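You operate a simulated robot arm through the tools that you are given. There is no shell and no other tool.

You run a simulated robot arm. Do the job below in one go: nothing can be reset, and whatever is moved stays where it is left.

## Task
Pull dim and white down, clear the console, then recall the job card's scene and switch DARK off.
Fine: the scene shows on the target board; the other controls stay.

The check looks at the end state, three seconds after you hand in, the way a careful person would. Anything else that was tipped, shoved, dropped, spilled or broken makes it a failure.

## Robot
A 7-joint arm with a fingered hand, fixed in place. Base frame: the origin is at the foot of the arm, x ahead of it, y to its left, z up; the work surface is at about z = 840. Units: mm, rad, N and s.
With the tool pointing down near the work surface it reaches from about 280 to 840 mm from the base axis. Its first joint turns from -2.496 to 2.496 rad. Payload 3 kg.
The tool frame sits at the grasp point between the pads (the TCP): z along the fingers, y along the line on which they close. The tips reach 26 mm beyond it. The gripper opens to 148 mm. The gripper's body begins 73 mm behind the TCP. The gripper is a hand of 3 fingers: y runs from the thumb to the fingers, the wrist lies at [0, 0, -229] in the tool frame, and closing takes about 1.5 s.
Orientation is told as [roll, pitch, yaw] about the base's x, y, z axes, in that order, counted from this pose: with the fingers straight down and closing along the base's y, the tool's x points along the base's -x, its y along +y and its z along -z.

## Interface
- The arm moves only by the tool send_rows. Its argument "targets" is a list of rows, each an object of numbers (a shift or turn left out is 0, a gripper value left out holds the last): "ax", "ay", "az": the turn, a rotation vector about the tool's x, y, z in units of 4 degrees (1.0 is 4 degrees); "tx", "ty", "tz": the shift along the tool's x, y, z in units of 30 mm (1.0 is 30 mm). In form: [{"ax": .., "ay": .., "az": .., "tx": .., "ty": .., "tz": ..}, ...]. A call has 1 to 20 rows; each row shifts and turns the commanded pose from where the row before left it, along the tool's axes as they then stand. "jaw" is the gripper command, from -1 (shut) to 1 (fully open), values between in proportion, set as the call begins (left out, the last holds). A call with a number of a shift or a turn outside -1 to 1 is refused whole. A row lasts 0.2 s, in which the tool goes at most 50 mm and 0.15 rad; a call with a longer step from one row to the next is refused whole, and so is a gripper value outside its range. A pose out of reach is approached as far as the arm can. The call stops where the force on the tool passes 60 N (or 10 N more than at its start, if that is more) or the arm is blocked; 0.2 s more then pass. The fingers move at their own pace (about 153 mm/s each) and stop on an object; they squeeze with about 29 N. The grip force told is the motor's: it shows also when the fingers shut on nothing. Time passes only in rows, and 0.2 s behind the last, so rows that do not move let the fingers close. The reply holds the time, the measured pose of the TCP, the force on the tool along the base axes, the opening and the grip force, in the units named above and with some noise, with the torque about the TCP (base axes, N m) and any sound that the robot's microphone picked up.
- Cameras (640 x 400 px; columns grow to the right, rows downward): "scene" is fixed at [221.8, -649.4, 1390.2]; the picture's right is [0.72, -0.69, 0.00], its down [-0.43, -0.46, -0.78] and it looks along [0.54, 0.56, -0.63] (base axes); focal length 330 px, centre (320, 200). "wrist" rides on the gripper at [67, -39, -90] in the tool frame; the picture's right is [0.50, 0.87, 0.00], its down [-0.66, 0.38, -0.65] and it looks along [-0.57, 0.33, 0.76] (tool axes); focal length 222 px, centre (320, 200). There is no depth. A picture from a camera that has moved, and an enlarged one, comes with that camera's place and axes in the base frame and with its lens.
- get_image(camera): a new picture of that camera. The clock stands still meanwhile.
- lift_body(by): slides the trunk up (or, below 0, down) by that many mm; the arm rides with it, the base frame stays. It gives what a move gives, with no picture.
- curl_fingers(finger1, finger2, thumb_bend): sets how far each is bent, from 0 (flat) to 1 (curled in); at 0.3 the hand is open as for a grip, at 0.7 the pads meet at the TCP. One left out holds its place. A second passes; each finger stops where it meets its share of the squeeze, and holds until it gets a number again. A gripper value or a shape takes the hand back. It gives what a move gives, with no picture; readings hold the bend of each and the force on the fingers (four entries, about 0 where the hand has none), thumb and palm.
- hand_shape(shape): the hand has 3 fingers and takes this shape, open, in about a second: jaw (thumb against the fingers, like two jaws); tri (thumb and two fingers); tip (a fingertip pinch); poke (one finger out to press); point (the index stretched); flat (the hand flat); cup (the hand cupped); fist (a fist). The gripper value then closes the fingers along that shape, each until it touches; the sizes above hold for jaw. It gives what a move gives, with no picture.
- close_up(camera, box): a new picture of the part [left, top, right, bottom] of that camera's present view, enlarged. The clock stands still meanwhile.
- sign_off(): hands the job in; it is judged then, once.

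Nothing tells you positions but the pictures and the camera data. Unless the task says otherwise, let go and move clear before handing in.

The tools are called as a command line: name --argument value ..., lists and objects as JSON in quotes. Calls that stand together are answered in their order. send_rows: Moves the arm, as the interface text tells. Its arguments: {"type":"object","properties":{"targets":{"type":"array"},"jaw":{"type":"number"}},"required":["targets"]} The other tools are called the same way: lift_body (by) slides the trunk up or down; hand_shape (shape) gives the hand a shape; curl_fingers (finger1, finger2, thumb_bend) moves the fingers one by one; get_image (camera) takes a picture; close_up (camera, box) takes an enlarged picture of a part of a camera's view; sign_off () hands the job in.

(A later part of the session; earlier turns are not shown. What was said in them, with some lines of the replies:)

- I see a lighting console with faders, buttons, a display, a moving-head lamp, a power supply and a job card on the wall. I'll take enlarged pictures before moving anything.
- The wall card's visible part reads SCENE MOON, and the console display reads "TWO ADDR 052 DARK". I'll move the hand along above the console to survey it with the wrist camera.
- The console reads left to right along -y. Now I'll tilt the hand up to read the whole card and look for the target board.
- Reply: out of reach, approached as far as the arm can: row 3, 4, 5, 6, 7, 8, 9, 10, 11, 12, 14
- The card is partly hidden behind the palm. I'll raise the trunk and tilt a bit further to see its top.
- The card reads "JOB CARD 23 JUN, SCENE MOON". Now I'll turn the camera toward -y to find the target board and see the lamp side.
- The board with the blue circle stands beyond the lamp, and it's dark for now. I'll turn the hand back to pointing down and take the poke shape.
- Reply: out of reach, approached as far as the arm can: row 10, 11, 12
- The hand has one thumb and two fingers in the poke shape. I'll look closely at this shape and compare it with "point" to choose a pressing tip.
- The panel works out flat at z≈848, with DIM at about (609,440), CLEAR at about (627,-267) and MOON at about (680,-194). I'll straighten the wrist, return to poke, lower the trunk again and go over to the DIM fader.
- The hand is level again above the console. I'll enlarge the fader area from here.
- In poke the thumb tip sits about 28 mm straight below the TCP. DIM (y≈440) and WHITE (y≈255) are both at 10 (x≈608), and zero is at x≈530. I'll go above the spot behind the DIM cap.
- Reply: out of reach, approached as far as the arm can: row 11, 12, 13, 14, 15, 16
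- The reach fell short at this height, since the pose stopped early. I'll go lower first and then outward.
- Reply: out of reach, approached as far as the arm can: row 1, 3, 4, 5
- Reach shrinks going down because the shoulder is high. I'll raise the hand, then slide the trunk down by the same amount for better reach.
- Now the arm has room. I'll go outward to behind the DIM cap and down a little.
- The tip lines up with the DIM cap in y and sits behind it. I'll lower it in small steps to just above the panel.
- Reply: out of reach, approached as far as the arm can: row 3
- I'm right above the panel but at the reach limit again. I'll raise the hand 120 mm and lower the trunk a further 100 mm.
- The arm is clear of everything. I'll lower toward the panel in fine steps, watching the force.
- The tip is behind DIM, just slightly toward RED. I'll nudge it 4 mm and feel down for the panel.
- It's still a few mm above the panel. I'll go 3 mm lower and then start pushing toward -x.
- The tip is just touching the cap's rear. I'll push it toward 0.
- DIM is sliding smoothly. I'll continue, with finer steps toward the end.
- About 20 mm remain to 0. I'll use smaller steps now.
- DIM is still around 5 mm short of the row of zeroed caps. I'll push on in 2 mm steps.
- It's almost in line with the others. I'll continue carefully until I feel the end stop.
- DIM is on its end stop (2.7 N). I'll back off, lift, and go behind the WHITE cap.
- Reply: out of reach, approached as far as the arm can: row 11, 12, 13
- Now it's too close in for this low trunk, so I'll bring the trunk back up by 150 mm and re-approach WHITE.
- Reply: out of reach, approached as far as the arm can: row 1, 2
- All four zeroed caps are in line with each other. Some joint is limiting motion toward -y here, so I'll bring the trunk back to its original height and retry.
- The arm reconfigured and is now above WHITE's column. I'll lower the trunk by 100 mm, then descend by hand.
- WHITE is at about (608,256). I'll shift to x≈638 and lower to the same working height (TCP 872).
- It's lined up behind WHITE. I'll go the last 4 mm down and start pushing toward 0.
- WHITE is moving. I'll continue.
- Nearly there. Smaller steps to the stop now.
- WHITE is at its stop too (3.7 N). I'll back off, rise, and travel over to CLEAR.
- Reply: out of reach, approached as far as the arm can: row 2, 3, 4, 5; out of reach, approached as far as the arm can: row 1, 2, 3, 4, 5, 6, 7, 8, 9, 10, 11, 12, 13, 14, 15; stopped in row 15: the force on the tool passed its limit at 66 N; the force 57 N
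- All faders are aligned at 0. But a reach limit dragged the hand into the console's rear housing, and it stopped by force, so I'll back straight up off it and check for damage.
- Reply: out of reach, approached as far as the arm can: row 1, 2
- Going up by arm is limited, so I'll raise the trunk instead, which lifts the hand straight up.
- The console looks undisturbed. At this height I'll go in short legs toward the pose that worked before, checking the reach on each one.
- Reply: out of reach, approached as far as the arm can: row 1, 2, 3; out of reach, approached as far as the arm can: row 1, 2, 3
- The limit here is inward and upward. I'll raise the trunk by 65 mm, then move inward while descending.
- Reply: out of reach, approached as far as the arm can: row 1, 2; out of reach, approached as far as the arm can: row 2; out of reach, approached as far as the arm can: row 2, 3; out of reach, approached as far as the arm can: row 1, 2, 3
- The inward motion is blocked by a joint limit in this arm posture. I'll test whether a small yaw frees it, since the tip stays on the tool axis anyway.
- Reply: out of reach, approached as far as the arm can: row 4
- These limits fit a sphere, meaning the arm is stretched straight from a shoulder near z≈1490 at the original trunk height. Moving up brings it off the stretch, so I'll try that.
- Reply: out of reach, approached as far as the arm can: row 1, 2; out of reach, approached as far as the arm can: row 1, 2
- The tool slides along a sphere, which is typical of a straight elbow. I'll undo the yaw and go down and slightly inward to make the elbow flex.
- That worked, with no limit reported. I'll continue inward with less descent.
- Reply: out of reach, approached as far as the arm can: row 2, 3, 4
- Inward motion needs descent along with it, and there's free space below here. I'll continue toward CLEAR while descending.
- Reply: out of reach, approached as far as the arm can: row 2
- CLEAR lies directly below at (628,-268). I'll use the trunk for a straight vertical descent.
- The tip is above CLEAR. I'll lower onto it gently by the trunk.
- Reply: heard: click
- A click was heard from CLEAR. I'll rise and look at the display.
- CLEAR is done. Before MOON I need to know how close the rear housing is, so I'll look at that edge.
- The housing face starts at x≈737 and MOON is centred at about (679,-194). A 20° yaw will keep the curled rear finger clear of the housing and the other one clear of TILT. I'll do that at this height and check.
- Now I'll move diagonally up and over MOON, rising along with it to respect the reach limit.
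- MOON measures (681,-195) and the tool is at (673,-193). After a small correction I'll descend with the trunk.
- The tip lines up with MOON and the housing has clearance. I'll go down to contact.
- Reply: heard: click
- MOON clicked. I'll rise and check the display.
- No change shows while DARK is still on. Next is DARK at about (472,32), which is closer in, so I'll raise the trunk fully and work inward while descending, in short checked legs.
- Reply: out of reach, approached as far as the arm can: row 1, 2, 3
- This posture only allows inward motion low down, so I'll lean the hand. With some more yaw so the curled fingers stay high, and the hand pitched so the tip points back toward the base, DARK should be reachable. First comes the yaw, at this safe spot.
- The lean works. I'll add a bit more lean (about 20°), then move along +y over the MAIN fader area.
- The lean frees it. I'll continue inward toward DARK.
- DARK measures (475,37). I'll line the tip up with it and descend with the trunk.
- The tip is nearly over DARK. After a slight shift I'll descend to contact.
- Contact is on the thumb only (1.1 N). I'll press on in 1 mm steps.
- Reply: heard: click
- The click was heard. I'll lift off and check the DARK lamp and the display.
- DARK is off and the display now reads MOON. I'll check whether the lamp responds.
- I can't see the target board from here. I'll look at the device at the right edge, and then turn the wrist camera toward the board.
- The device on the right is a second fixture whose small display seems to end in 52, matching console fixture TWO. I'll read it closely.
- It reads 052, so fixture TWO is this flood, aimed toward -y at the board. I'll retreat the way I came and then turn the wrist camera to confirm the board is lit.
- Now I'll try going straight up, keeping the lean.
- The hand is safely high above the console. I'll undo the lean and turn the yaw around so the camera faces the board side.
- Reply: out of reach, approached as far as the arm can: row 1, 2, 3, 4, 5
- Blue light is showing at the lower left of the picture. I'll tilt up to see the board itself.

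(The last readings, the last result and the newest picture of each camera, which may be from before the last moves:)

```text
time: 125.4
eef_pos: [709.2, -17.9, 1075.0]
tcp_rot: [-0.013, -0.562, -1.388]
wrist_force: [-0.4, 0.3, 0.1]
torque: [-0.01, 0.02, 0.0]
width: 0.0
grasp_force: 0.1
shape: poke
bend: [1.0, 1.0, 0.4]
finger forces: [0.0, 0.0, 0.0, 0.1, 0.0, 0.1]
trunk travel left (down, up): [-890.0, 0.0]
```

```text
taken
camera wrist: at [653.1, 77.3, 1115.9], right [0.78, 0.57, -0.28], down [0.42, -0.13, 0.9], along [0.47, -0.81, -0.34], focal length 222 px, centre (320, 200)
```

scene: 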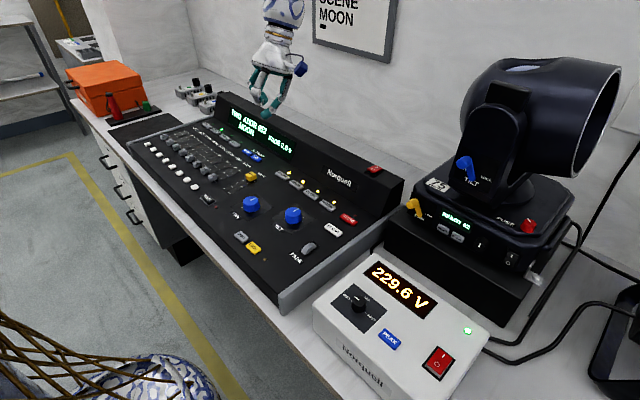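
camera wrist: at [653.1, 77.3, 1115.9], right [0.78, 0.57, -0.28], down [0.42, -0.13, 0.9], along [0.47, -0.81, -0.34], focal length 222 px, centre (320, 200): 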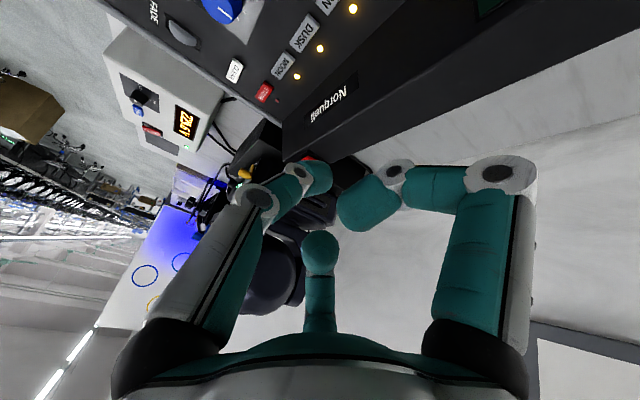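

close_up --camera "wrist" --box '[80, 150, 280, 350]'

send_rows --targets '[{"az": 1}, {"az": 1}, {"az": 1}, {"az": 1}, {"az": 1}, {"az": 1}]'

get_image --camera "wrist"

```text
2.00 times, centred on (180, 250) of wrist
camera zoom: at [653.1, 77.3, 1115.9], right [0.78, 0.57, -0.28], down [0.42, -0.13, 0.9], along [0.47, -0.81, -0.34], focal length 444 px, centre (600, 100)
```

zoom: 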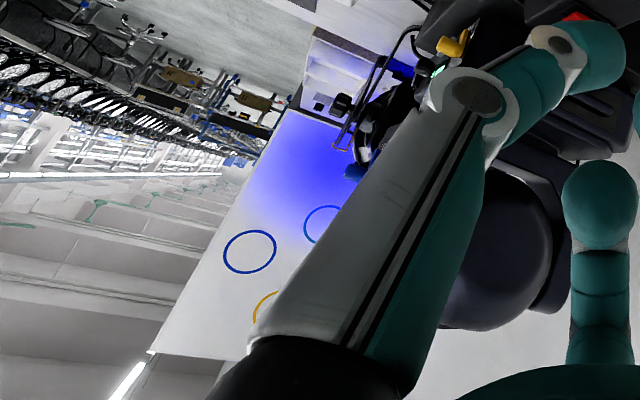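

```text
time: 126.8
eef_pos: [709.0, -20.2, 1072.6]
tcp_rot: [0.24, -0.514, -1.874]
wrist_force: [-0.2, -0.5, 0.3]
torque: [-0.01, 0.0, -0.03]
width: 0.0
grasp_force: 0.0
shape: poke
bend: [1.0, 1.0, 0.4]
finger forces: [0.1, 0.1, 0.0, 0.1, 0.1, 0.0]
trunk travel left (down, up): [-890.0, 0.0]
```

```text
taken
camera wrist: at [682.0, 90.0, 1108.6], right [0.96, 0.26, -0.07], down [0.14, -0.27, 0.95], along [0.23, -0.93, -0.3], focal length 222 px, centre (320, 200)
```

wrist: 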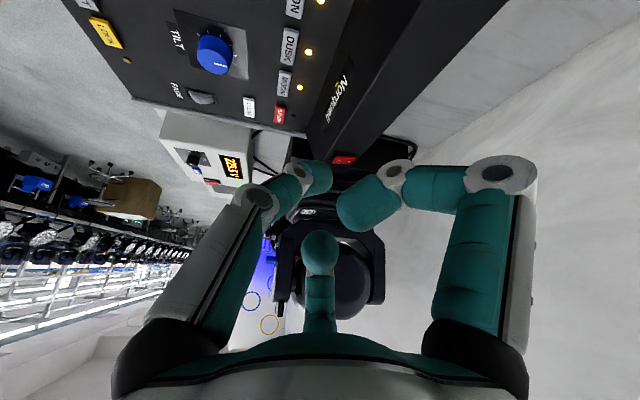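

The board is lit blue by fixture TWO, so the MOON scene is showing. I'll do a last check of all the controls before handing in.

close_up --camera "scene" --box '[125, 100, 285, 210]'

close_up --camera "scene" --box '[220, 140, 400, 280]'

get_image --camera "scene"

```text
3.64 times, centred on (205, 155) of scene
camera zoom: at [221.8, -649.4, 1390.2], right [0.72, -0.69, 0.0], down [-0.43, -0.46, -0.78], along [0.54, 0.56, -0.63], focal length 1198 px, centre (738, 364)
```

zoom: 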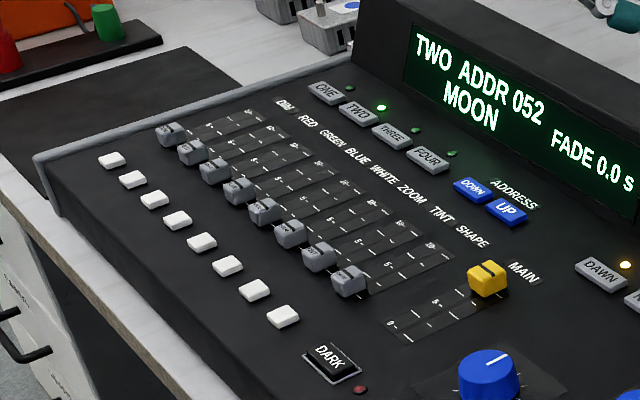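

```text
2.86 times, centred on (310, 210) of scene
camera zoom: at [221.8, -649.4, 1390.2], right [0.72, -0.69, 0.0], down [-0.43, -0.46, -0.78], along [0.54, 0.56, -0.63], focal length 941 px, centre (349, 171)
```

zoom: 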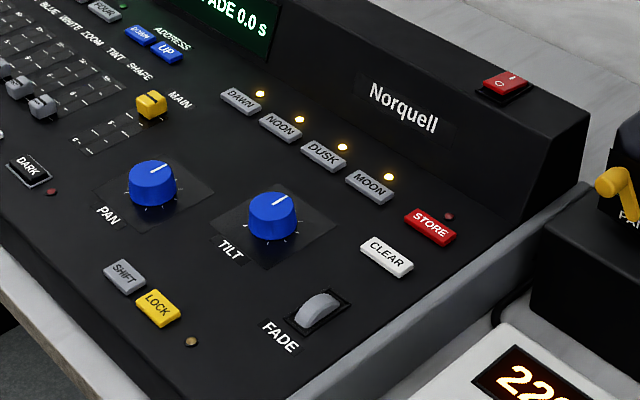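

```text
taken
```

scene: 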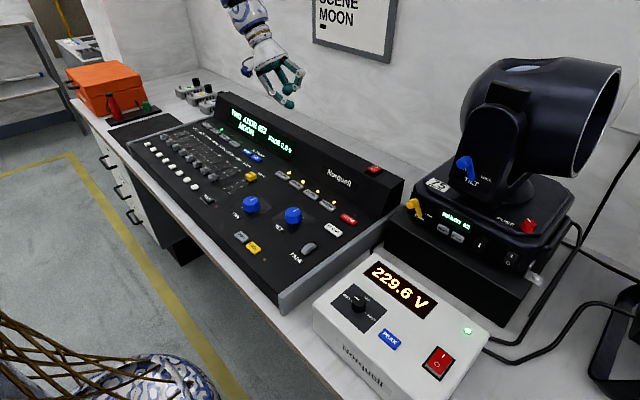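

Everything is where it should be:
- DIM and WHITE are at 0.
- The display reads MOON and the DARK lamp is off.
- The board is lit blue, the other controls look unchanged, and the hand is clear.

I'm handing the job in.

sign_off

```text
The job is handed in.
```

The job is handed in, and the MOON scene from the job card is showing on the target board.

- **Faders:** DIM and WHITE are both pulled down to 0 against their end stops.
- **Buttons:** I pressed CLEAR, then MOON, then DARK. Each gave an audible click.
- **Result:** The console display reads "TWO ADDR 052 MOON" and the DARK lamp is off. Through the wrist camera I could see the board lit blue by the flood light whose own display shows 052.
- **Other controls:** In the final pictures they look the same as at the start.

**Contact with the console:** On the way from WHITE to CLEAR, a reach limit dragged the hand into the console's rear housing. The arm stopped itself at about 66 N. I saw no damage or shift afterwards.
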